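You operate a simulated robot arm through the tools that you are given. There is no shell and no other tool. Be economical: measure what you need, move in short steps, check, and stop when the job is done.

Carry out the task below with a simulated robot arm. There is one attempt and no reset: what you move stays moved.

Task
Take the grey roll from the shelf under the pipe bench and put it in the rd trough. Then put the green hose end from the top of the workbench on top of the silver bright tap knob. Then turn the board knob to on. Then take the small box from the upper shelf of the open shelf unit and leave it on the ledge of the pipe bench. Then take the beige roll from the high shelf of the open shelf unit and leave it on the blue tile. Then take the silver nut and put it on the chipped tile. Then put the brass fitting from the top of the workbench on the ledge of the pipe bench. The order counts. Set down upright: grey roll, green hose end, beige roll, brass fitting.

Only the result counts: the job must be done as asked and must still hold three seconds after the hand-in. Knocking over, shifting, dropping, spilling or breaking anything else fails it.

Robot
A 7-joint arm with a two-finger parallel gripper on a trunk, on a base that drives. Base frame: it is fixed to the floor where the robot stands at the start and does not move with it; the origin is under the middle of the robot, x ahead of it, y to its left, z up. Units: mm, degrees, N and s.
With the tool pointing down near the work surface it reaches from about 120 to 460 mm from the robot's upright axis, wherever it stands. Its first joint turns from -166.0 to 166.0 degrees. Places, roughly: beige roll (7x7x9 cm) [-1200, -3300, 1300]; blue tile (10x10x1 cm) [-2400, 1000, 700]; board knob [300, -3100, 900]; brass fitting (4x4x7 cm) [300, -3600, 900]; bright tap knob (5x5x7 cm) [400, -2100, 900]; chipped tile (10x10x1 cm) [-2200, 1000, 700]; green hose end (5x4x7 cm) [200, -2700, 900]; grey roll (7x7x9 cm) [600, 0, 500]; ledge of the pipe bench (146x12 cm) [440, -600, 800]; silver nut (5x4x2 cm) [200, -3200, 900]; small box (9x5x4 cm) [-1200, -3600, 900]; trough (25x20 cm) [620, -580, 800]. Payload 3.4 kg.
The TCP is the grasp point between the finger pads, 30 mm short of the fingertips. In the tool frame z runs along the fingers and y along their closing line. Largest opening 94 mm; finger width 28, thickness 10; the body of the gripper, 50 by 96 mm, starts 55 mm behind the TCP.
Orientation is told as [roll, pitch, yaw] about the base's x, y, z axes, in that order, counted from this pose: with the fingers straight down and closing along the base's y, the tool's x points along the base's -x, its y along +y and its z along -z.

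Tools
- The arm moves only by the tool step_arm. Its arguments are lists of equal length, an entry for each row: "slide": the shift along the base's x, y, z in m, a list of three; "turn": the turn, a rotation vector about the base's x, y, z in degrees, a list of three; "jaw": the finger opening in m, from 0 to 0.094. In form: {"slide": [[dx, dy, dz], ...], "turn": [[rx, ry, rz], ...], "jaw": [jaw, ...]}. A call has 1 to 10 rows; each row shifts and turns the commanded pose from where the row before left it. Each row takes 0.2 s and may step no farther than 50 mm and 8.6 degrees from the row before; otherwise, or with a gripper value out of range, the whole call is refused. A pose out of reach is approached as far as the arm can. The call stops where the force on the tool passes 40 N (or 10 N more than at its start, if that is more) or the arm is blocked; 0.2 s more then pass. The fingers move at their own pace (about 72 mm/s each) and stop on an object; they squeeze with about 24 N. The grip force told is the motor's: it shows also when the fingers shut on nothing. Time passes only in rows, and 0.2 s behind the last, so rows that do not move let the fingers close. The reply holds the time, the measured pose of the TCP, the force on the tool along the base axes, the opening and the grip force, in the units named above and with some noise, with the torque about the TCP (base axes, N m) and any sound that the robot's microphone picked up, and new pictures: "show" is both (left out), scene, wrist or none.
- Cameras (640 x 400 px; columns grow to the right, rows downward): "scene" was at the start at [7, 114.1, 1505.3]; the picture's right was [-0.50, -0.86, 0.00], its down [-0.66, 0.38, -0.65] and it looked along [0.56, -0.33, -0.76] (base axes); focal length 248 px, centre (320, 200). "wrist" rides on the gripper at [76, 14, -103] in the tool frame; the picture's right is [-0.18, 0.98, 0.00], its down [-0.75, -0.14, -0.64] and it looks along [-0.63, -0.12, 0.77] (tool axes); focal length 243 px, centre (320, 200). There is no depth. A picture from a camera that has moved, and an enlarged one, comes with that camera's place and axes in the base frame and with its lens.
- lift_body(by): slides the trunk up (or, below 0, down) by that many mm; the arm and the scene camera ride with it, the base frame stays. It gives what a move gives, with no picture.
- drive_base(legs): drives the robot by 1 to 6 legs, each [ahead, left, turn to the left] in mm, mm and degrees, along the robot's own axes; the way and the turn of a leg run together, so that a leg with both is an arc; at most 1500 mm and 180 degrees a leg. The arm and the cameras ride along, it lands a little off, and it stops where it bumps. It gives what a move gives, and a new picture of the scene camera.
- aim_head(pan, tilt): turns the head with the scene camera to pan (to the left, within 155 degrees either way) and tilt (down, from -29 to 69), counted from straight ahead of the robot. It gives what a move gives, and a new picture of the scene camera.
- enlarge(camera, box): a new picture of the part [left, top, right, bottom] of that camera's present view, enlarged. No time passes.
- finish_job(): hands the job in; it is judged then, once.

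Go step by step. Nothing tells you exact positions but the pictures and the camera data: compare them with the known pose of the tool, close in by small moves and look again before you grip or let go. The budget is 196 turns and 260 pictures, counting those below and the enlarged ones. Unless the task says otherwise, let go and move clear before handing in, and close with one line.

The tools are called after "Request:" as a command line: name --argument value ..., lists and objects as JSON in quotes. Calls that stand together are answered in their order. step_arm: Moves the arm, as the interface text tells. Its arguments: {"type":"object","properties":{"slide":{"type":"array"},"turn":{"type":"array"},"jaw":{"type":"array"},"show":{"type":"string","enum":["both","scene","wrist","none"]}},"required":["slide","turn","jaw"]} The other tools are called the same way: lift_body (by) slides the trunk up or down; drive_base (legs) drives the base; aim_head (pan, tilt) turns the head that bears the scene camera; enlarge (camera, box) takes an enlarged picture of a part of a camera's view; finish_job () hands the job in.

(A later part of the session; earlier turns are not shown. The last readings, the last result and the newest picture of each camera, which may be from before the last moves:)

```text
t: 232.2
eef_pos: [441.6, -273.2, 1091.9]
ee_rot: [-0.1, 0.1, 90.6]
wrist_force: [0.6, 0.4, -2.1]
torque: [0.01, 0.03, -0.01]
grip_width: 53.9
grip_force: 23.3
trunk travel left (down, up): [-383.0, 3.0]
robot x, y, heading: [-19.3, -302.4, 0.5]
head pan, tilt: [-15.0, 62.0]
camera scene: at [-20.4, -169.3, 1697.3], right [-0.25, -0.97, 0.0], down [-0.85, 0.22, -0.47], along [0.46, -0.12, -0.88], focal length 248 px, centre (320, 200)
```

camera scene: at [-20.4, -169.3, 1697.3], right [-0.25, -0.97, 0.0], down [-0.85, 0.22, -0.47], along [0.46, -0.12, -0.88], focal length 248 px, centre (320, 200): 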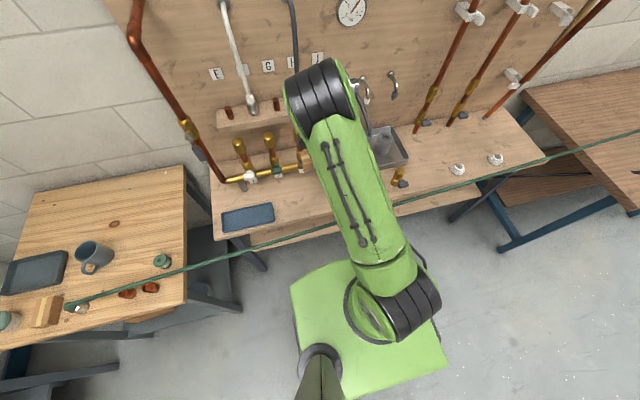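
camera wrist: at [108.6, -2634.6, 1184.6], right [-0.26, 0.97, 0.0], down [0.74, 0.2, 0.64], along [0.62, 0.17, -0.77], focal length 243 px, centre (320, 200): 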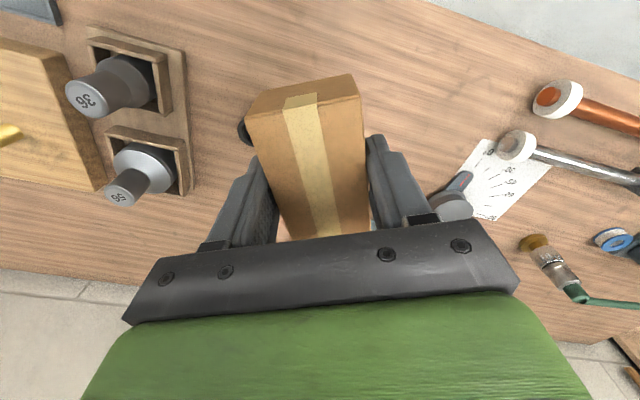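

The path is clear: risers are at x>600 and the hose at x≈275. I'll descend to the ledge.

Request:
step_arm --slide '[[0, 0, -0.045], [0, 0, -0.045], [0, 0, -0.045], [0, 0, -0.045], [0, 0, -0.045], [0, 0, -0.015], [0, 0, 0]]' --turn '[[0, 0, 0], [0, 0, 0], [0, 0, 0], [0, 0, 0], [0, 0, 0], [0, 0, 0], [0, 0, 0]]' --jaw '[0.035, 0.035, 0.035, 0.035, 0.035, 0.035, 0.035]' --show "both"

Request:
step_arm --slide '[[0, 0, -0.005], [0, 0, -0.005], [0, 0, 0]]' --turn '[[0, 0, 0], [0, 0, 0], [0, 0, 0]]' --jaw '[0.035, 0.035, 0.035]' --show "none"

```text
t: 233.8
eef_pos: [442.5, -272.1, 851.6]
ee_rot: [-0.1, 0.0, 90.5]
wrist_force: [-0.2, -0.1, -0.5]
torque: [0.01, -0.02, -0.01]
grip_width: 54.0
grip_force: 23.9
trunk travel left (down, up): [-383.0, 3.0]
robot x, y, heading: [-19.6, -305.8, 0.6]
head pan, tilt: [-15.0, 62.0]
camera scene: at [-20.1, -169.3, 1697.2], right [-0.25, -0.97, 0.0], down [-0.86, 0.22, -0.47], along [0.45, -0.12, -0.88], focal length 248 px, centre (320, 200)
camera wrist: at [428.3, -347.6, 953.6], right [-0.98, 0.18, 0.0], down [0.13, 0.76, 0.64], along [0.11, 0.63, -0.77], focal length 243 px, centre (320, 200)
```

scene: 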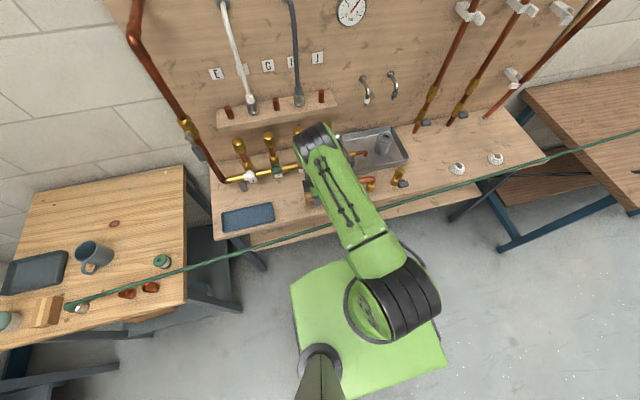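
wrist: 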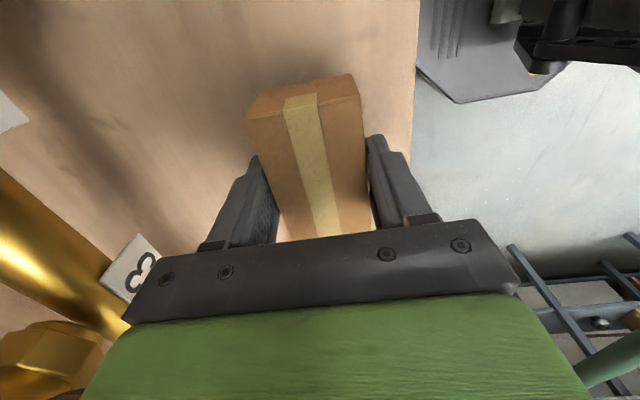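

```text
t: 234.6
eef_pos: [443.0, -272.0, 841.0]
ee_rot: [0.0, 0.0, 90.5]
wrist_force: [-0.4, 0.3, -1.9]
torque: [0.0, 0.01, -0.01]
grip_width: 53.8
grip_force: 24.1
trunk travel left (down, up): [-383.0, 3.0]
robot x, y, heading: [-22.4, -300.0, 0.5]
head pan, tilt: [-15.0, 62.0]
```

Request:
step_arm --slide '[[0, 0, -0.002], [0, 0, -0.002], [0, 0, 0]]' --turn '[[0, 0, 0], [0, 0, 0], [0, 0, 0]]' --jaw '[0.035, 0.035, 0.035]' --show "none"

Request:
step_arm --slide '[[0, 0, -0.002], [0, 0, -0.001], [0, 0, 0]]' --turn '[[0, 0, 0], [0, 0, 0], [0, 0, 0]]' --jaw '[0.035, 0.035, 0.035]' --show "none"

```text
t: 235.4
eef_pos: [443.2, -274.7, 836.9]
ee_rot: [-0.1, 0.0, 90.6]
wrist_force: [0.1, -0.7, -1.6]
torque: [0.04, -0.01, 0.01]
grip_width: 53.9
grip_force: 24.0
trunk travel left (down, up): [-383.0, 3.0]
robot x, y, heading: [-19.2, -305.4, 0.3]
head pan, tilt: [-15.0, 62.0]
```

```text
t: 236.2
eef_pos: [442.2, -272.8, 834.2]
ee_rot: [0.0, 0.0, 90.6]
wrist_force: [0.1, 0.3, 4.4]
torque: [0.0, 0.14, 0.0]
grip_width: 53.9
grip_force: 24.5
trunk travel left (down, up): [-383.0, 3.0]
robot x, y, heading: [-22.4, -305.5, 0.3]
head pan, tilt: [-15.0, 62.0]
```

It's in contact at the expected height. I'll release and rise.

Request:
step_arm --slide '[[0, 0, 0], [0, 0, 0], [0, 0, 0.03], [0, 0, 0.045], [0, 0, 0.045], [0, 0, 0.045], [0, 0, 0.045], [0, 0, 0.045]]' --turn '[[0, 0, 0], [0, 0, 0], [0, 0, 0], [0, 0, 0], [0, 0, 0], [0, 0, 0], [0, 0, 0], [0, 0, 0]]' --jaw '[0.07, 0.075, 0.075, 0.075, 0.075, 0.075, 0.075, 0.075]' --show "wrist"

```text
t: 238.0
eef_pos: [441.2, -271.3, 1089.2]
ee_rot: [-0.1, 0.0, 90.5]
wrist_force: [-0.3, -0.8, 1.0]
torque: [0.03, -0.01, 0.03]
grip_width: 75.0
grip_force: 0.0
trunk travel left (down, up): [-383.0, 3.0]
robot x, y, heading: [-22.2, -305.7, 0.4]
head pan, tilt: [-15.0, 62.0]
camera wrist: at [427.2, -346.1, 1191.4], right [-0.98, 0.18, 0.0], down [0.13, 0.76, 0.64], along [0.11, 0.63, -0.77], focal length 243 px, centre (320, 200)
```

wrist: 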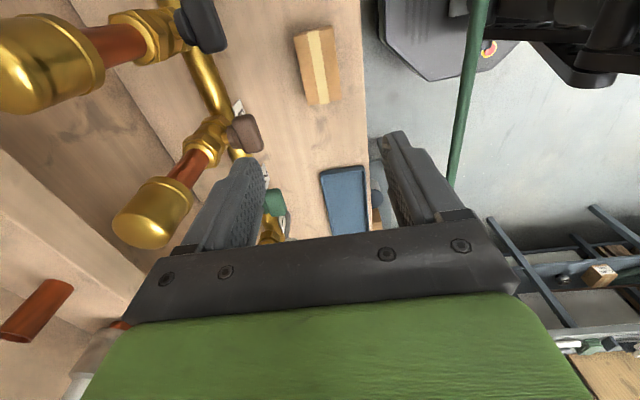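

The box rests on the ledge. Next is the beige roll: I'll back off, unwind the yaw, turn around and go to the shelf unit.

Request:
drive_base --legs '[[-430, 0, 0], [0, -500, 0]]'

Request:
step_arm --slide '[[-0.03, 0, 0.02], [-0.03, 0, 0], [0, 0, 0], [0, 0, 0], [0, 0, 0], [0, 0, 0], [0, 0, 0], [0, 0, 0], [0, 0, 0], [0, 0, 0]]' --turn '[[0, 0, -8.5], [0, 0, -8.5], [0, 0, -8.5], [0, 0, -8.5], [0, 0, -8.5], [0, 0, -8.5], [0, 0, -8.5], [0, 0, -8.5], [0, 0, -8.5], [0, 0, -8.5]]' --jaw '[0.094, 0.094, 0.094, 0.094, 0.094, 0.094, 0.094, 0.094, 0.094, 0.094]' --show "none"

Request:
drive_base --legs '[[0, 0, 180], [0, 1450, 0], [0, 980, 0]]'

Request:
aim_head --pan -15 --tilt 35

```text
t: 243.3
eef_pos: [7.1, -786.1, 1087.9]
ee_rot: [-0.1, 0.1, 90.2]
wrist_force: [-0.5, 0.2, -0.7]
torque: [0.01, 0.01, -0.01]
grip_width: 74.9
grip_force: 0.0
trunk travel left (down, up): [-383.0, 3.0]
robot x, y, heading: [-454.3, -817.2, 0.2]
head pan, tilt: [-15.0, 62.0]
camera scene: at [-454.7, -681.6, 1697.3], right [-0.26, -0.97, 0.0], down [-0.85, 0.23, -0.47], along [0.45, -0.12, -0.88], focal length 248 px, centre (320, 200)
```

scene: 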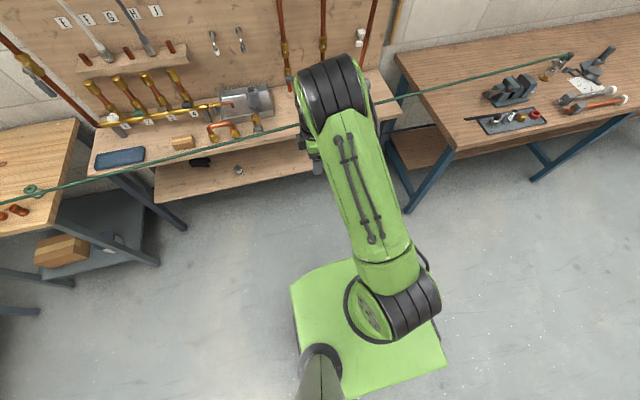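

```text
t: 245.5
eef_pos: [-52.5, -785.0, 1107.9]
ee_rot: [-0.1, 0.1, 5.0]
wrist_force: [-0.5, -0.2, -0.9]
torque: [-0.03, 0.01, 0.0]
grip_width: 94.0
grip_force: 0.0
trunk travel left (down, up): [-383.0, 3.0]
robot x, y, heading: [-457.6, -818.7, 0.1]
head pan, tilt: [-15.0, 62.0]
```

```text
t: 264.6
eef_pos: [-926.9, -3259.6, 1108.1]
ee_rot: [-0.1, 0.1, -176.7]
wrist_force: [-0.9, 0.3, 0.8]
torque: [0.02, 0.01, 0.01]
grip_width: 93.8
grip_force: 0.0
trunk travel left (down, up): [-383.0, 3.0]
robot x, y, heading: [-523.8, -3237.5, 178.7]
head pan, tilt: [-15.0, 62.0]
camera scene: at [-528.2, -3373.3, 1697.2], right [0.28, 0.96, 0.0], down [0.85, -0.25, -0.47], along [-0.45, 0.13, -0.88], focal length 248 px, centre (320, 200)
```

scene: 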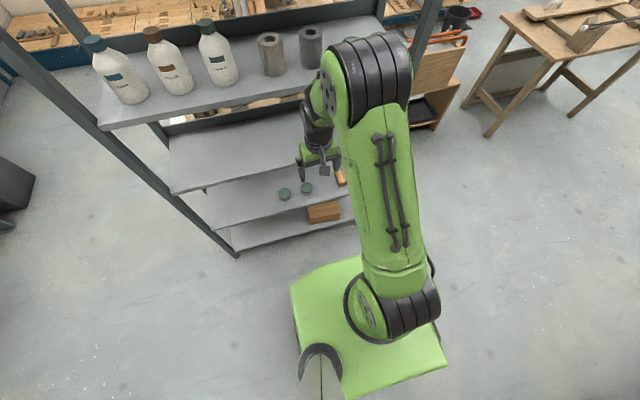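

```text
t: 265.5
eef_pos: [-926.6, -3259.4, 1108.8]
ee_rot: [-0.1, 0.0, -176.6]
wrist_force: [0.6, -1.1, -0.3]
torque: [-0.04, 0.02, -0.03]
grip_width: 94.0
grip_force: 0.1
trunk travel left (down, up): [-383.0, 3.0]
robot x, y, heading: [-524.5, -3240.9, 178.5]
head pan, tilt: [-15.0, 35.0]
camera scene: at [-550.9, -3366.2, 1733.7], right [0.28, 0.96, 0.0], down [0.55, -0.16, -0.82], along [-0.78, 0.23, -0.57], focal length 248 px, centre (320, 200)
```

scene: 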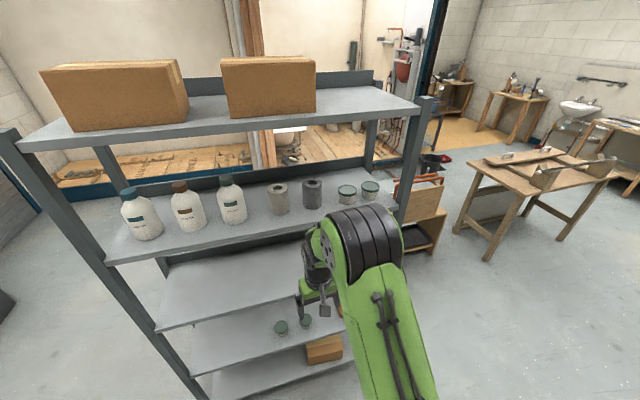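

The beige roll is at about (−1213, −3313) on a shelf at z≈1235. I'll square up and raise the tool with a 51° pitch in front of it.

Request:
drive_base --legs '[[0, 43, 1.5]]'

Request:
step_arm --slide '[[0, 0, 0.04], [0, 0, 0.04], [-0.01, 0, 0.04], [-0.01, 0, 0.04], [-0.01, 0, 0.04], [-0.02, 0, 0.02], [-0.02, 0, 0], [0, 0, 0]]' --turn '[[0, 0, -4.8], [0, 8.5, 0], [0, 8.5, 0], [0, 8.5, 0], [0, 8.5, 0], [0, 8.5, 0], [0, 8.5, 0], [0, 0, 0]]' --jaw '[0.094, 0.094, 0.094, 0.094, 0.094, 0.094, 0.094, 0.094]' --show "both"

```text
t: 266.4
eef_pos: [-925.5, -3311.4, 1108.8]
ee_rot: [-0.2, 0.0, -175.1]
wrist_force: [0.2, -1.3, -0.3]
torque: [0.03, -0.01, -0.03]
grip_width: 94.0
grip_force: 0.0
trunk travel left (down, up): [-383.0, 3.0]
robot x, y, heading: [-521.6, -3279.4, 180.0]
head pan, tilt: [-15.0, 35.0]
camera scene: at [-548.3, -3409.4, 1733.8], right [0.26, 0.97, 0.0], down [0.55, -0.15, -0.82], along [-0.79, 0.21, -0.57], focal length 248 px, centre (320, 200)
```

scene: 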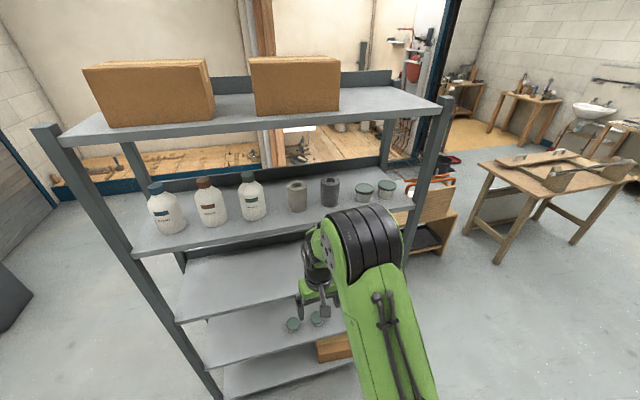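

```text
t: 268.2
eef_pos: [-997.1, -3313.5, 1328.4]
ee_rot: [-0.3, -51.1, -179.8]
wrist_force: [-0.4, 0.1, 0.0]
torque: [0.04, 0.0, 0.01]
grip_width: 94.0
grip_force: 0.0
trunk travel left (down, up): [-383.0, 3.0]
robot x, y, heading: [-528.9, -3281.4, 180.0]
head pan, tilt: [-15.0, 35.0]
camera scene: at [-547.6, -3409.3, 1733.8], right [0.26, 0.97, 0.0], down [0.55, -0.15, -0.82], along [-0.79, 0.21, -0.57], focal length 248 px, centre (320, 200)
camera wrist: at [-870.2, -3326.0, 1333.6], right [-0.12, -0.98, 0.14], down [0.03, 0.14, 0.99], along [-0.99, 0.12, 0.01], focal length 243 px, centre (320, 200)
```

scene: 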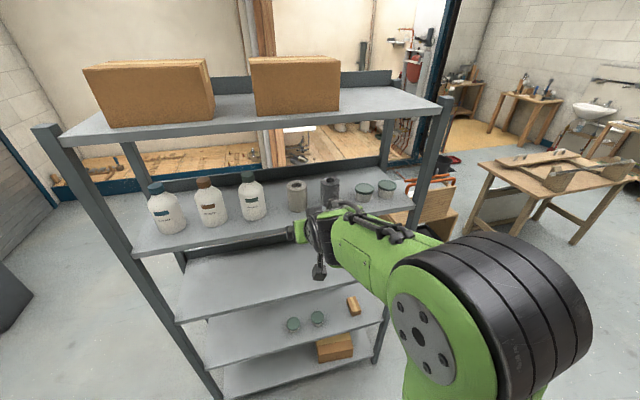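
wrist: 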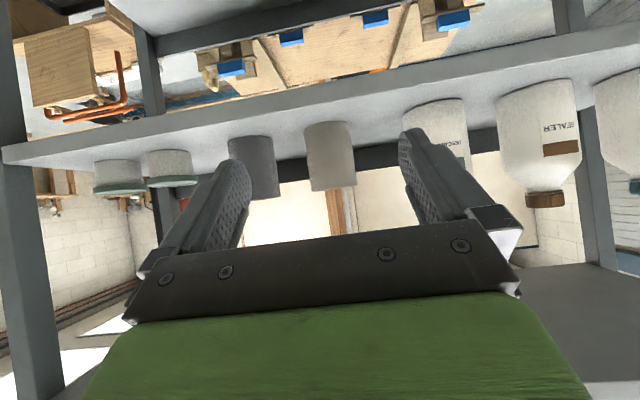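

The beige roll is at about (−1220, −3308), base z≈1229. I'll adjust the height and y, then drive in.

Request:
step_arm --slide '[[0, 0.005, -0.02], [0, 0, -0.022], [0, 0, 0]]' --turn '[[0, 0, 0], [0, 0, 0], [0, 0, 0]]' --jaw '[0.094, 0.094, 0.094]' --show "none"

Request:
drive_base --legs '[[120, 0, 0]]'

Request:
enlarge --camera "wrist" --box '[100, 0, 540, 275]'

```text
t: 269.0
eef_pos: [-996.7, -3308.0, 1285.9]
ee_rot: [-0.2, -51.0, -179.8]
wrist_force: [0.5, 0.3, -0.6]
torque: [0.01, 0.03, 0.01]
grip_width: 93.6
grip_force: 0.1
trunk travel left (down, up): [-383.0, 3.0]
robot x, y, heading: [-522.7, -3280.0, 180.0]
head pan, tilt: [-15.0, 35.0]
```

```text
t: 270.2
eef_pos: [-1117.1, -3307.5, 1286.3]
ee_rot: [-0.2, -51.1, -180.0]
wrist_force: [-0.2, 0.4, 0.8]
torque: [0.0, -0.01, -0.01]
grip_width: 93.9
grip_force: 0.2
trunk travel left (down, up): [-383.0, 3.0]
robot x, y, heading: [-644.0, -3285.1, 179.7]
head pan, tilt: [-15.0, 35.0]
camera scene: at [-669.2, -3409.4, 1733.8], right [0.26, 0.97, 0.0], down [0.55, -0.15, -0.82], along [-0.79, 0.21, -0.57], focal length 248 px, centre (320, 200)
```

scene: 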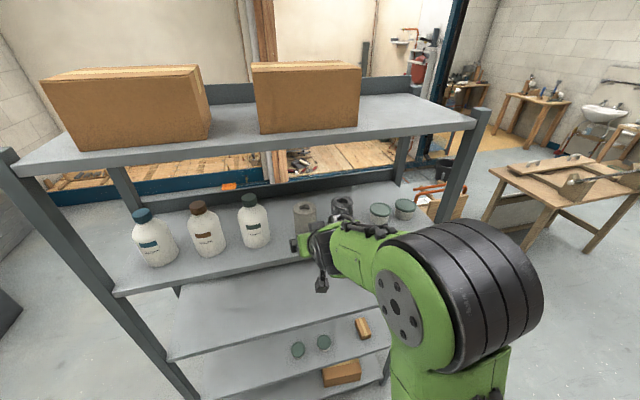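

```text
1.45 times, centred on (320, 138) of wrist
camera zoom: at [-991.4, -3320.3, 1291.2], right [-0.12, -0.98, 0.14], down [0.02, 0.14, 0.99], along [-0.99, 0.12, 0.01], focal length 353 px, centre (320, 291)
```

zoom: 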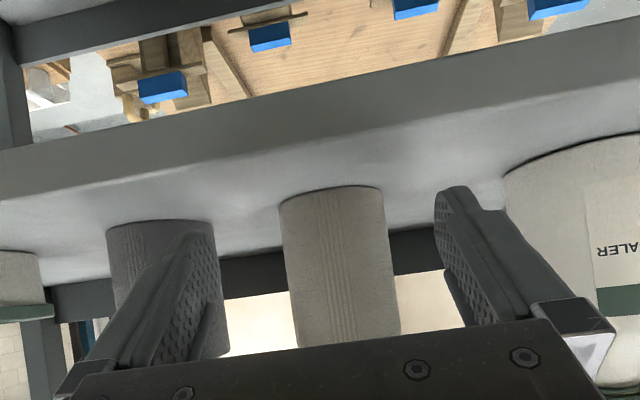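

Aligned, with about 18 mm clearance to the grey roll. I'll drive in the rest.

Request:
drive_base --legs '[[98, 0, 0]]'

Request:
enlarge --camera "wrist" --box '[100, 0, 540, 275]'

```text
t: 271.4
eef_pos: [-1217.3, -3305.7, 1286.3]
ee_rot: [-0.1, -50.9, -179.9]
wrist_force: [-0.6, -0.2, 0.4]
torque: [-0.01, -0.01, 0.0]
grip_width: 93.9
grip_force: 0.0
trunk travel left (down, up): [-383.0, 3.0]
robot x, y, heading: [-744.3, -3285.6, 179.9]
head pan, tilt: [-15.0, 35.0]
camera scene: at [-768.4, -3409.2, 1733.8], right [0.26, 0.97, 0.0], down [0.55, -0.15, -0.82], along [-0.79, 0.21, -0.57], focal length 248 px, centre (320, 200)
```

scene: 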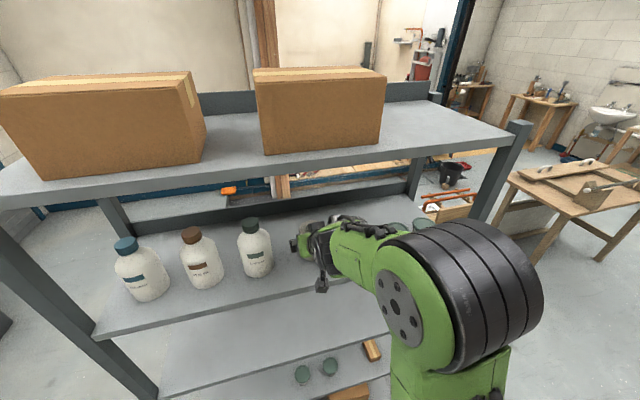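

```text
1.45 times, centred on (320, 138) of wrist
camera zoom: at [-1090.2, -3319.9, 1290.9], right [-0.12, -0.98, 0.14], down [0.02, 0.14, 0.99], along [-0.99, 0.12, 0.01], focal length 353 px, centre (320, 291)
```

zoom: 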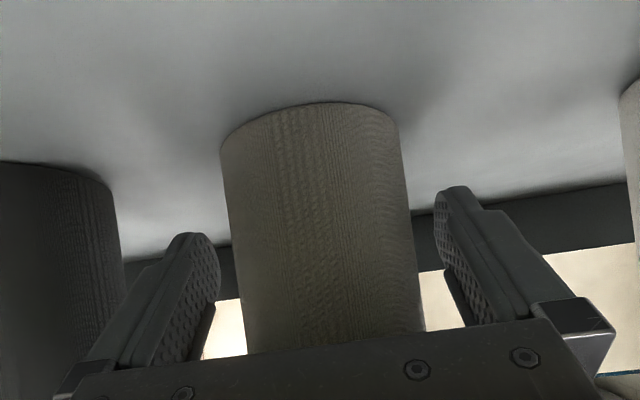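

Request:
step_arm --slide '[[0, 0, 0], [0, 0, 0], [0, 0, 0], [0, 0, 0]]' --turn '[[0, 0, 0], [0, 0, 0], [0, 0, 0], [0, 0, 0]]' --jaw '[0.05, 0.05, 0.05, 0.05]' --show "none"

Request:
step_arm --slide '[[0, 0, 0.01], [0, 0, 0.02], [0, 0, 0.01]]' --turn '[[0, 0, 0], [0, 0, 0], [0, 0, 0]]' --jaw '[0.05, 0.05, 0.05]' --show "wrist"

```text
t: 272.4
eef_pos: [-1215.7, -3307.2, 1286.3]
ee_rot: [-0.2, -51.0, -179.9]
wrist_force: [0.1, 0.5, -0.5]
torque: [0.05, -0.01, -0.02]
grip_width: 67.0
grip_force: 24.2
trunk travel left (down, up): [-383.0, 3.0]
robot x, y, heading: [-743.8, -3284.3, 180.0]
head pan, tilt: [-15.0, 35.0]
```

```text
t: 273.2
eef_pos: [-1216.8, -3307.3, 1326.7]
ee_rot: [-0.4, -51.0, -179.9]
wrist_force: [-0.9, 0.1, -0.7]
torque: [0.0, -0.01, 0.0]
grip_width: 67.1
grip_force: 23.4
trunk travel left (down, up): [-383.0, 3.0]
robot x, y, heading: [-741.9, -3281.6, 179.9]
head pan, tilt: [-15.0, 35.0]
camera wrist: at [-1088.6, -3320.0, 1331.4], right [-0.12, -0.98, 0.14], down [0.02, 0.14, 0.99], along [-0.99, 0.12, 0.01], focal length 243 px, centre (320, 200)
```

wrist: 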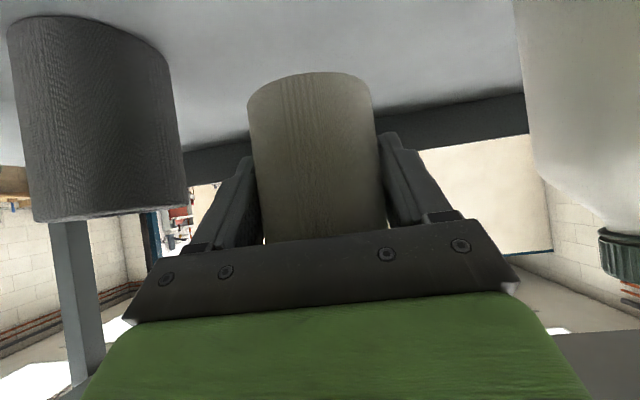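

It's held. I'll back out and strafe along the free aisle toward +y, then look toward the tiles.

Request:
drive_base --legs '[[-340, 0, 0], [0, -1500, 0], [0, -1400, 0]]'

Request:
aim_head --pan -25 --tilt 25

```text
t: 289.0
eef_pos: [-861.8, -410.3, 1327.1]
ee_rot: [-0.2, -50.9, -180.0]
wrist_force: [-0.3, 0.3, -1.6]
torque: [0.0, -0.02, 0.04]
grip_width: 66.8
grip_force: 24.2
trunk travel left (down, up): [-383.0, 3.0]
robot x, y, heading: [-388.2, -383.8, 180.1]
head pan, tilt: [-15.0, 35.0]
camera scene: at [-413.6, -512.6, 1733.8], right [0.26, 0.97, 0.0], down [0.55, -0.15, -0.82], along [-0.79, 0.21, -0.57], focal length 248 px, centre (320, 200)
```

scene: 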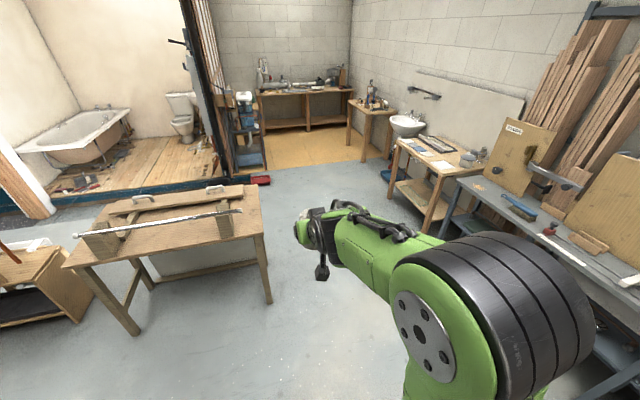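

```text
t: 289.7
eef_pos: [-863.1, -409.6, 1324.7]
ee_rot: [-0.3, -51.0, -179.8]
wrist_force: [0.0, 0.4, -1.3]
torque: [-0.01, 0.02, -0.01]
grip_width: 67.1
grip_force: 24.1
trunk travel left (down, up): [-383.0, 3.0]
robot x, y, heading: [-387.8, -383.5, 179.9]
head pan, tilt: [-25.0, 25.0]
camera scene: at [-412.0, -496.8, 1749.5], right [0.42, 0.91, 0.0], down [0.38, -0.18, -0.91], along [-0.82, 0.38, -0.42], focal length 248 px, centre (320, 200)
```

scene: 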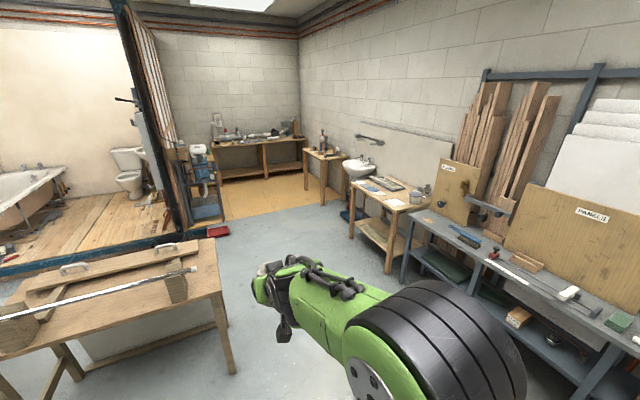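

Request:
enlarge --camera "scene" --box '[330, 160, 450, 240]'

```text
5.00 times, centred on (390, 200) of scene
camera zoom: at [-412.0, -496.8, 1749.5], right [0.42, 0.91, 0.0], down [0.38, -0.18, -0.91], along [-0.82, 0.38, -0.42], focal length 1240 px, centre (-30, 200)
```

zoom: 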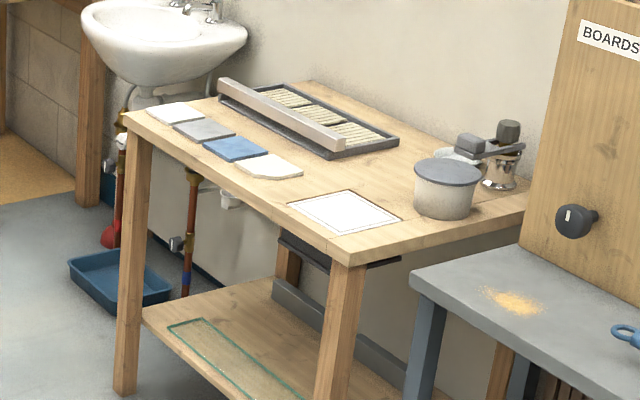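

The tiles lie along the front edge of the small table by the sink. The blue one is at about (−2460, 1100) and the chipped one at about (−2345, 1100). I'll drive down the aisle at y≈100 and turn to face +y.

Request:
drive_base --legs '[[0, -480, 0], [1030, 0, 0], [1030, 0, 0], [0, 0, -90]]'

Request:
aim_head --pan 0 --tilt 45

```text
t: 306.1
eef_pos: [-2454.2, 564.5, 1324.8]
ee_rot: [-0.2, -50.9, 89.7]
wrist_force: [0.7, -0.5, -0.3]
torque: [0.01, 0.0, -0.01]
grip_width: 67.0
grip_force: 23.9
trunk travel left (down, up): [-383.0, 3.0]
robot x, y, heading: [-2432.6, 89.8, 89.5]
head pan, tilt: [-25.0, 25.0]
camera scene: at [-2544.1, 116.6, 1749.6], right [0.9, -0.43, 0.0], down [-0.18, -0.38, -0.91], along [0.39, 0.82, -0.42], focal length 248 px, centre (320, 200)
```

scene: 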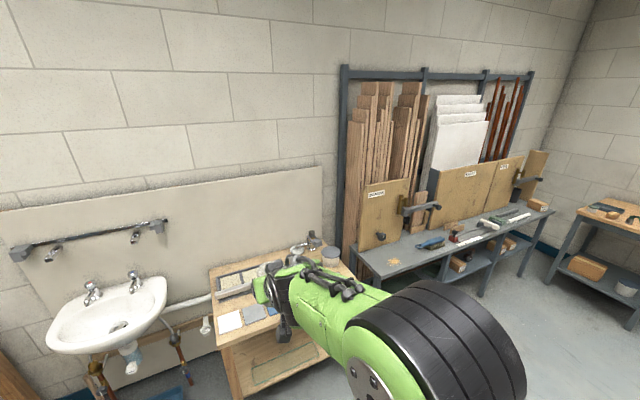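

```text
t: 307.0
eef_pos: [-2453.8, 564.6, 1326.4]
ee_rot: [-0.2, -51.0, 89.7]
wrist_force: [-0.3, -0.3, -1.7]
torque: [0.04, -0.03, -0.01]
grip_width: 67.2
grip_force: 24.7
trunk travel left (down, up): [-383.0, 3.0]
robot x, y, heading: [-2430.6, 90.9, 89.6]
head pan, tilt: [0.0, 45.0]
camera scene: at [-2583.0, 114.8, 1719.1], right [1.0, -0.01, 0.0], down [-0.01, -0.71, -0.71], along [0.01, 0.71, -0.71], focal length 248 px, centre (320, 200)
```

scene: 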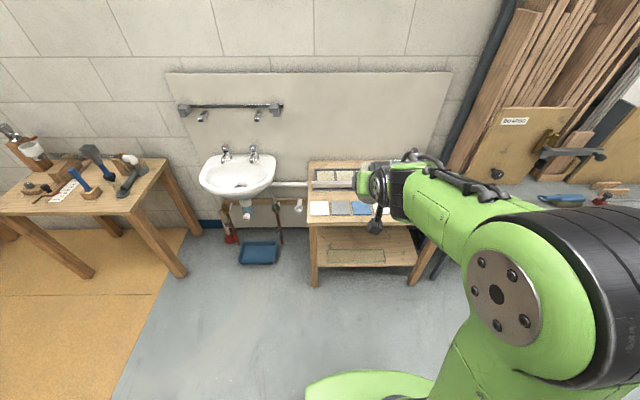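

Request:
lift_body --by -200

Request:
enlarge --camera "scene" --box '[280, 130, 440, 230]'

Request:
enlarge --camera "wrist" --box '[0, 0, 640, 400]'

```text
t: 309.2
eef_pos: [-2452.7, 565.1, 1127.0]
ee_rot: [-0.3, -51.0, 89.6]
wrist_force: [0.1, 0.1, -0.7]
torque: [0.03, 0.0, 0.04]
grip_width: 66.9
grip_force: 23.7
trunk travel left (down, up): [-183.0, 203.0]
robot x, y, heading: [-2434.2, 90.6, 89.5]
head pan, tilt: [0.0, 45.0]
```

```text
4.00 times, centred on (360, 180) of scene
camera zoom: at [-2583.0, 114.7, 1519.5], right [1.0, -0.01, 0.0], down [-0.01, -0.71, -0.71], along [0.01, 0.71, -0.71], focal length 992 px, centre (160, 280)
```

zoom: 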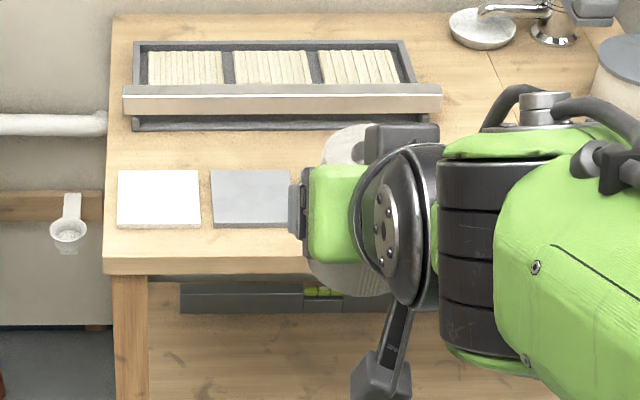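

```text
1.00 times, centred on (320, 200) of wrist (not enlarged: the box is as wide or as high as the picture)
camera zoom: at [-2469.1, 438.8, 1131.8], right [-0.98, 0.12, 0.14], down [0.14, -0.03, 0.99], along [0.13, 0.99, 0.01], focal length 243 px, centre (320, 200)
```

zoom: 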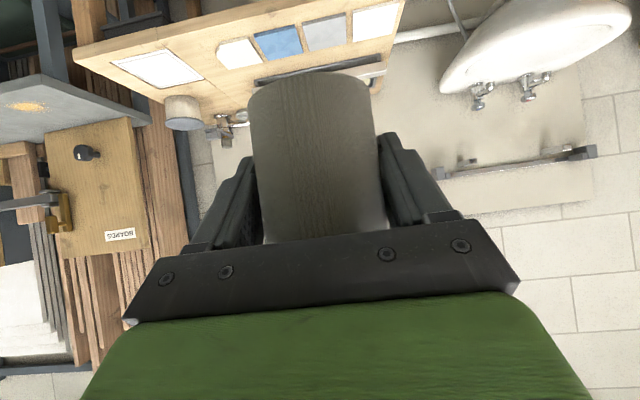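

The blue tile is at about (−2341, 1062) and the chipped one at about (−2230, 1062), tops near z 710. I'll drive over to the blue tile.

Request:
drive_base --legs '[[0, -112, 0.5], [340, 0, 0]]'

Request:
step_arm --slide '[[0, 0.02, -0.035], [0, 0.02, -0.035], [0, 0.02, -0.035], [0, 0.02, -0.035], [0, 0.02, -0.035], [0, 0.02, -0.035]]' --turn '[[0, 0, 0], [0, 0, 0], [0, 0, 0], [0, 0, 0], [0, 0, 0], [0, 0, 0]]' --jaw '[0.05, 0.05, 0.05, 0.05, 0.05, 0.05]' --show "both"

Request:
enlarge --camera "scene" --box '[240, 130, 440, 255]'

```text
t: 312.2
eef_pos: [-2347.1, 915.8, 1125.9]
ee_rot: [-0.3, -50.9, 90.0]
wrist_force: [0.1, -0.3, -1.3]
torque: [-0.01, 0.01, 0.02]
grip_width: 67.2
grip_force: 24.4
trunk travel left (down, up): [-183.0, 203.0]
robot x, y, heading: [-2320.2, 438.9, 90.0]
head pan, tilt: [0.0, 45.0]
camera scene: at [-2472.8, 464.9, 1519.5], right [1.0, 0.0, 0.0], down [0.0, -0.71, -0.71], along [0.0, 0.71, -0.71], focal length 248 px, centre (320, 200)
```

scene: 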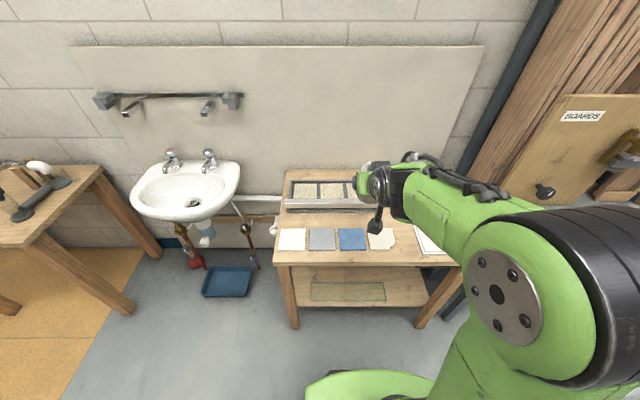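

```text
t: 313.6
eef_pos: [-2347.0, 1034.4, 916.5]
ee_rot: [-0.2, -50.9, 90.0]
wrist_force: [-0.3, -0.4, -0.9]
torque: [-0.05, 0.0, 0.01]
grip_width: 67.1
grip_force: 24.3
trunk travel left (down, up): [-183.0, 203.0]
robot x, y, heading: [-2323.8, 440.5, 90.1]
head pan, tilt: [0.0, 45.0]
camera scene: at [-2472.9, 464.9, 1519.5], right [1.0, 0.0, 0.0], down [0.0, -0.71, -0.71], along [0.0, 0.71, -0.71], focal length 248 px, centre (320, 200)
camera wrist: at [-2361.2, 908.1, 921.0], right [-0.98, 0.12, 0.14], down [0.14, -0.02, 0.99], along [0.12, 0.99, 0.01], focal length 243 px, centre (320, 200)
```

scene: 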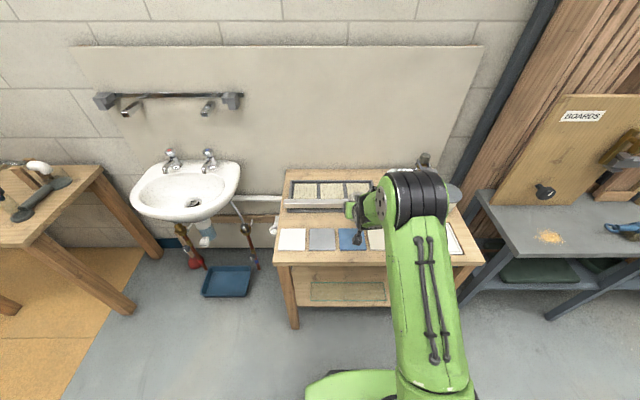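
wrist: 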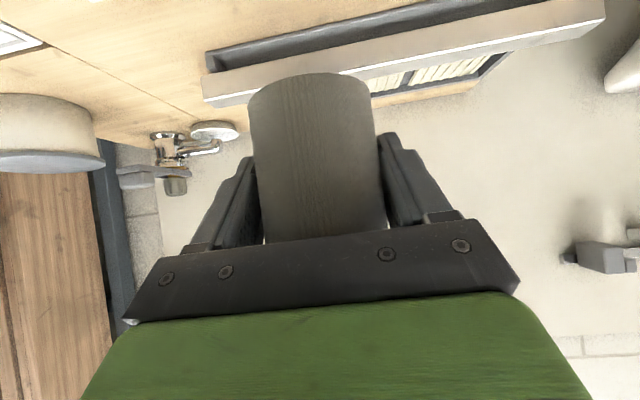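

```text
3.20 times, centred on (340, 192) of scene
camera zoom: at [-2472.9, 464.9, 1519.5], right [1.0, 0.0, 0.0], down [0.0, -0.71, -0.71], along [0.0, 0.71, -0.71], focal length 793 px, centre (256, 224)
```

zoom: 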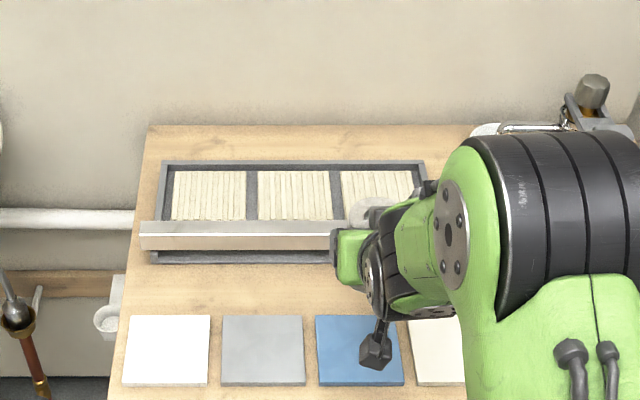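

By tile size, the tile top is at z≈751 with the blue centre at (−2350, 1020). I'll shift back and lower.

Request:
step_arm --slide '[[-0.003, -0.024, 0], [0, 0, -0.03], [0, 0, -0.03], [0, 0, -0.02], [0, 0, 0]]' --turn '[[0, 0, 0], [0, 0, 0], [0, 0, 0], [0, 0, 0], [0, 0, 0]]' --jaw '[0.05, 0.05, 0.05, 0.05, 0.05]' --show "both"

Request:
enlarge --camera "scene" --box '[280, 190, 440, 290]'

```text
t: 314.8
eef_pos: [-2348.3, 1010.7, 836.8]
ee_rot: [-0.3, -51.1, 90.1]
wrist_force: [0.6, 0.5, -1.5]
torque: [0.04, -0.02, -0.02]
grip_width: 67.2
grip_force: 23.5
trunk travel left (down, up): [-183.0, 203.0]
robot x, y, heading: [-2321.5, 440.4, 89.5]
head pan, tilt: [0.0, 45.0]
camera scene: at [-2472.8, 463.5, 1519.6], right [1.0, 0.0, 0.0], down [0.0, -0.71, -0.71], along [0.0, 0.71, -0.71], focal length 248 px, centre (320, 200)
camera wrist: at [-2363.5, 885.4, 841.4], right [-0.98, 0.12, 0.14], down [0.14, -0.02, 0.99], along [0.12, 0.99, 0.01], focal length 243 px, centre (320, 200)
```

scene: 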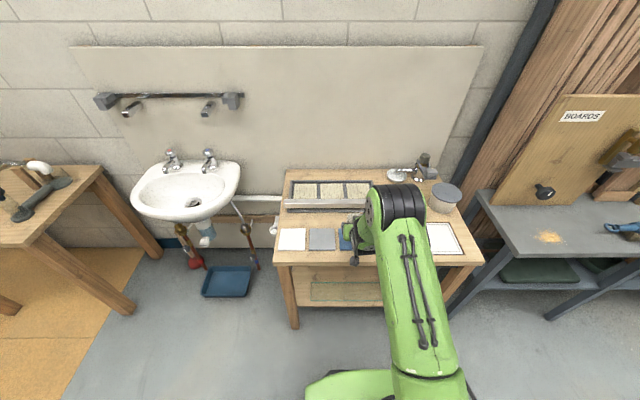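
wrist: 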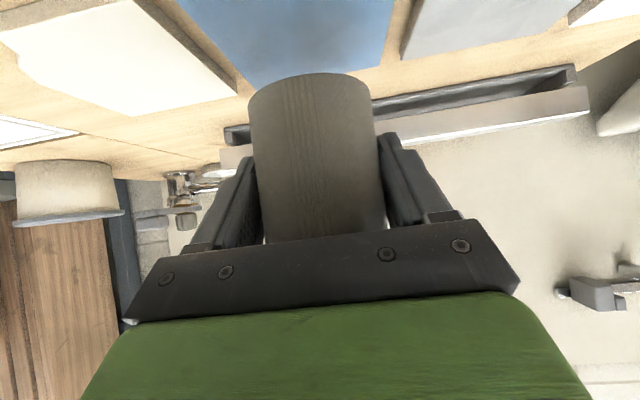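

```text
4.00 times, centred on (360, 240) of scene
camera zoom: at [-2472.8, 463.5, 1519.6], right [1.0, 0.0, 0.0], down [0.0, -0.71, -0.71], along [0.0, 0.71, -0.71], focal length 992 px, centre (160, 40)
```

zoom: 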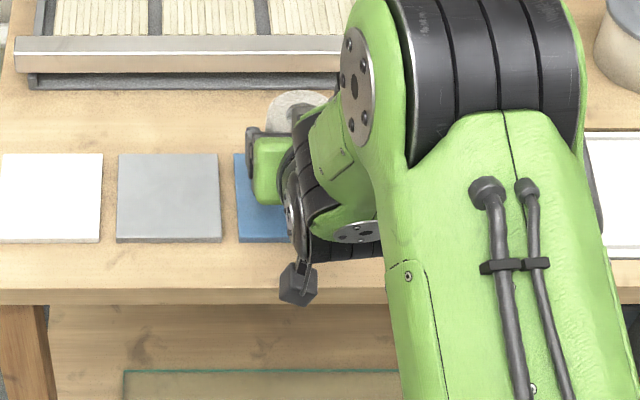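

The roll is centred over the blue tile. I'll lower it gently.

Request:
step_arm --slide '[[-0.001, 0, -0.01], [0, 0, -0.008], [0, 0, 0]]' --turn '[[0, 0, 0], [0, 0, 0], [0, 0, 0]]' --jaw '[0.05, 0.05, 0.05]' --show "none"

Request:
step_arm --slide '[[0, 0, -0.003], [0, 0, -0.002], [0, 0, 0]]' --turn '[[0, 0, 0], [0, 0, 0], [0, 0, 0]]' --jaw '[0.05, 0.05, 0.05]' --show "none"

```text
t: 315.6
eef_pos: [-2349.4, 1012.1, 817.7]
ee_rot: [-0.3, -50.8, 90.0]
wrist_force: [-1.0, 0.4, -1.2]
torque: [-0.01, -0.03, 0.01]
grip_width: 67.0
grip_force: 23.5
trunk travel left (down, up): [-183.0, 203.0]
robot x, y, heading: [-2320.7, 440.2, 90.0]
head pan, tilt: [0.0, 45.0]
```

```text
t: 316.4
eef_pos: [-2348.9, 1011.6, 814.1]
ee_rot: [-0.3, -51.0, 90.1]
wrist_force: [0.2, 0.4, -0.7]
torque: [0.0, -0.01, 0.01]
grip_width: 67.0
grip_force: 24.1
trunk travel left (down, up): [-183.0, 203.0]
robot x, y, heading: [-2322.0, 444.4, 89.9]
head pan, tilt: [0.0, 45.0]
```

Request:
step_arm --slide '[[0, 0, -0.002], [0, 0, -0.002], [0, 0, 0]]' --turn '[[0, 0, 0], [0, 0, 0], [0, 0, 0]]' --jaw '[0.05, 0.05, 0.05]' --show "none"

Request:
step_arm --slide '[[0, 0, -0.002], [0, 0, -0.001], [0, 0, 0]]' --turn '[[0, 0, 0], [0, 0, 0], [0, 0, 0]]' --jaw '[0.05, 0.05, 0.05]' --show "wrist"

```text
t: 317.2
eef_pos: [-2349.3, 1010.7, 810.5]
ee_rot: [-0.2, -51.0, 90.1]
wrist_force: [0.3, -0.6, -0.4]
torque: [-0.03, 0.01, 0.03]
grip_width: 67.5
grip_force: 24.5
trunk travel left (down, up): [-183.0, 203.0]
robot x, y, heading: [-2319.1, 442.3, 90.0]
head pan, tilt: [0.0, 45.0]
```

```text
t: 318.0
eef_pos: [-2350.8, 1010.7, 806.2]
ee_rot: [-0.1, -51.0, 90.0]
wrist_force: [0.3, -0.6, -0.9]
torque: [0.0, -0.01, 0.01]
grip_width: 67.0
grip_force: 23.6
trunk travel left (down, up): [-183.0, 203.0]
robot x, y, heading: [-2320.4, 439.8, 89.7]
head pan, tilt: [0.0, 45.0]
camera wrist: at [-2365.4, 884.7, 811.8], right [-0.98, 0.12, 0.14], down [0.14, -0.02, 0.99], along [0.12, 0.99, 0.01], focal length 243 px, centre (320, 200)
```

wrist: 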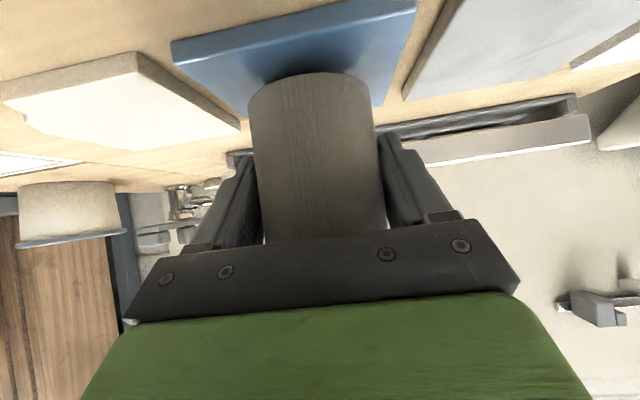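

Request:
step_arm --slide '[[0, 0, -0.002], [0, 0, -0.002], [0, 0, 0]]' --turn '[[0, 0, 0], [0, 0, 0], [0, 0, 0]]' --jaw '[0.05, 0.05, 0.05]' --show "none"

Request:
step_arm --slide '[[0, 0, -0.002], [0, 0, -0.001], [0, 0, 0]]' --turn '[[0, 0, 0], [0, 0, 0], [0, 0, 0]]' --jaw '[0.05, 0.05, 0.05]' --show "none"

```text
t: 318.8
eef_pos: [-2350.4, 1011.5, 802.7]
ee_rot: [-0.2, -51.0, 90.0]
wrist_force: [-0.4, -0.7, -1.4]
torque: [-0.01, -0.01, -0.01]
grip_width: 67.2
grip_force: 23.5
trunk travel left (down, up): [-183.0, 203.0]
robot x, y, heading: [-2321.5, 438.2, 90.1]
head pan, tilt: [0.0, 45.0]
```

```text
t: 319.6
eef_pos: [-2350.1, 1010.5, 799.9]
ee_rot: [-0.1, -50.8, 90.0]
wrist_force: [-0.2, -0.7, -0.5]
torque: [0.02, 0.0, -0.01]
grip_width: 67.2
grip_force: 23.3
trunk travel left (down, up): [-183.0, 203.0]
robot x, y, heading: [-2321.5, 441.3, 89.8]
head pan, tilt: [0.0, 45.0]
```

Request:
step_arm --slide '[[0, 0, -0.002], [0, 0, -0.002], [0, 0, 0]]' --turn '[[0, 0, 0], [0, 0, 0], [0, 0, 0]]' --jaw '[0.05, 0.05, 0.05]' --show "none"

Request:
enlarge --camera "wrist" --box '[160, 0, 440, 175]'

```text
t: 320.4
eef_pos: [-2351.2, 1010.7, 796.4]
ee_rot: [-0.3, -51.1, 90.1]
wrist_force: [0.6, 0.2, 2.9]
torque: [-0.07, -0.05, 0.01]
grip_width: 67.1
grip_force: 24.1
trunk travel left (down, up): [-183.0, 203.0]
robot x, y, heading: [-2321.5, 441.1, 90.2]
head pan, tilt: [0.0, 45.0]
```

```text
2.29 times, centred on (300, 88) of wrist
camera zoom: at [-2365.1, 884.5, 800.6], right [-0.98, 0.12, 0.14], down [0.14, -0.03, 0.99], along [0.12, 0.99, 0.01], focal length 555 px, centre (366, 457)
```

zoom: 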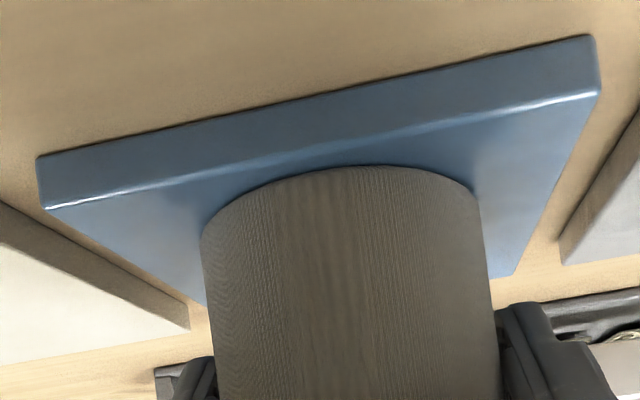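

It's touching and well inside the tile. I'll press 1 mm, release and retreat along the tool axis.

Request:
step_arm --slide '[[0, 0, -0.001], [0, 0, 0.0005], [0, 0, 0], [0, 0, 0], [0, -0.03, 0.024], [0, -0.03, 0.025], [0, -0.03, 0.03], [0, -0.03, 0.04], [0, -0.03, 0.04]]' --turn '[[0, 0, 0], [0, 0, 0], [0, 0, 0], [0, 0, 0], [0, 0, 0], [0, 0, 0], [0, 0, 0], [0, 0, 0], [0, 0, 0]]' --jaw '[0.05, 0.07, 0.085, 0.085, 0.085, 0.085, 0.085, 0.085, 0.085]' --show "wrist"

```text
t: 322.4
eef_pos: [-2349.7, 857.0, 952.8]
ee_rot: [-0.2, -51.1, 90.0]
wrist_force: [0.0, -0.4, 0.1]
torque: [0.0, 0.02, 0.0]
grip_width: 84.6
grip_force: 0.0
trunk travel left (down, up): [-183.0, 203.0]
robot x, y, heading: [-2321.6, 438.9, 89.7]
head pan, tilt: [0.0, 45.0]
camera wrist: at [-2364.5, 730.5, 957.9], right [-0.98, 0.12, 0.14], down [0.14, -0.03, 0.99], along [0.12, 0.99, 0.01], focal length 243 px, centre (320, 200)
```

wrist: 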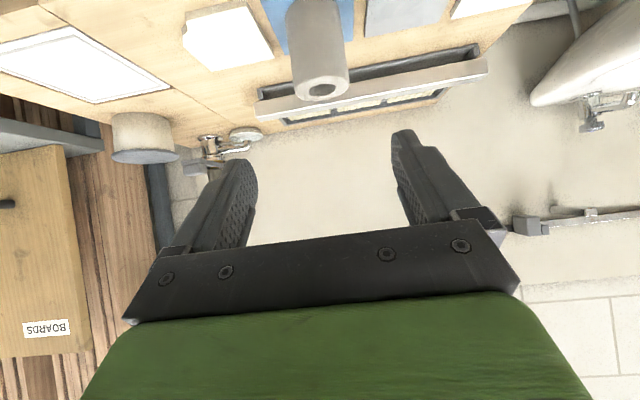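

The beige roll stands on the blue tile. Next is the silver nut at about (161, −3197) in the workbench tray: I'll back away, straighten the tool and drive there.

Request:
drive_base --legs '[[-340, 0, 0]]'

Request:
lift_body --by 200

Request:
step_arm --slide '[[0, 0, 0], [0, 0, 0], [0, 0, 0], [0, 0, 0], [0, 0, 0], [0, 0, 0], [0, -0.02, 0], [0, -0.02, 0]]' --turn '[[-8.5, 0, 0], [-8.5, 0, 0], [-8.5, 0, 0], [-8.5, 0, 0], [-8.5, 0, 0], [-8.5, 0, 0], [0, 0, 0], [0, 0, 0]]' --jaw '[0.07, 0.07, 0.07, 0.07, 0.07, 0.07, 0.07, 0.07]' --show "none"

Request:
drive_base --legs '[[0, 0, -90], [1400, 0, 0], [480, 0, 0], [0, -1500, 0], [0, -1500, 0]]'

```text
t: 324.6
eef_pos: [-2350.2, 521.5, 952.4]
ee_rot: [-0.2, -51.0, 89.9]
wrist_force: [-0.5, -0.1, 0.2]
torque: [0.03, 0.0, 0.0]
grip_width: 84.9
grip_force: 0.0
trunk travel left (down, up): [-183.0, 203.0]
robot x, y, heading: [-2323.1, 104.1, 89.6]
head pan, tilt: [0.0, 45.0]
camera scene: at [-2474.2, 125.6, 1519.6], right [1.0, -0.01, 0.0], down [0.0, -0.71, -0.71], along [0.0, 0.71, -0.71], focal length 248 px, centre (320, 200)
```

scene: 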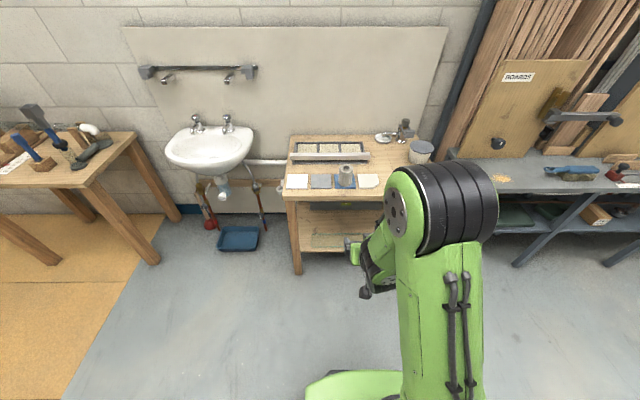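

```text
t: 326.8
eef_pos: [-2349.4, 522.2, 1151.7]
ee_rot: [-0.2, -51.0, 89.8]
wrist_force: [0.2, 0.7, 0.1]
torque: [0.01, -0.02, 0.01]
grip_width: 84.9
grip_force: 0.1
trunk travel left (down, up): [-383.0, 3.0]
robot x, y, heading: [-2324.6, 102.1, 89.6]
head pan, tilt: [0.0, 45.0]
```

```text
t: 328.6
eef_pos: [-2349.4, 480.8, 1151.9]
ee_rot: [-0.3, 0.0, 89.8]
wrist_force: [0.4, 0.3, -0.2]
torque: [0.01, -0.02, -0.01]
grip_width: 70.0
grip_force: 0.2
trunk travel left (down, up): [-383.0, 3.0]
robot x, y, heading: [-2319.0, 103.0, 89.8]
head pan, tilt: [0.0, 45.0]
```

```text
t: 355.7
eef_pos: [-196.7, -2878.6, 1152.7]
ee_rot: [-0.4, 0.0, -2.6]
wrist_force: [0.1, 0.6, 0.7]
torque: [0.0, -0.02, 0.04]
grip_width: 69.8
grip_force: 0.1
trunk travel left (down, up): [-383.0, 3.0]
robot x, y, heading: [-574.4, -2889.7, -2.8]
head pan, tilt: [0.0, 45.0]
camera scene: at [-547.0, -2738.0, 1719.0], right [-0.05, -1.0, 0.0], down [-0.71, 0.03, -0.71], along [0.71, -0.03, -0.71], focal length 248 px, centre (320, 200)
```

scene: 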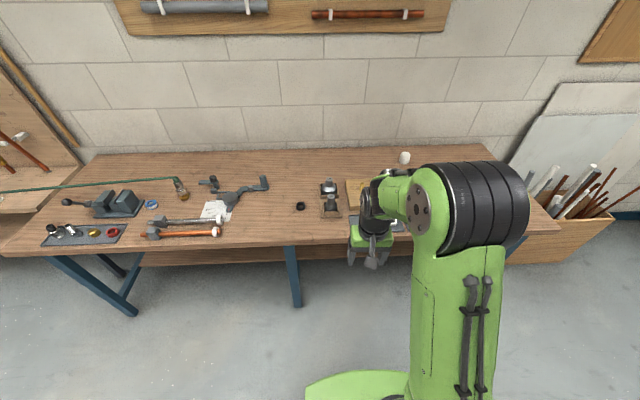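

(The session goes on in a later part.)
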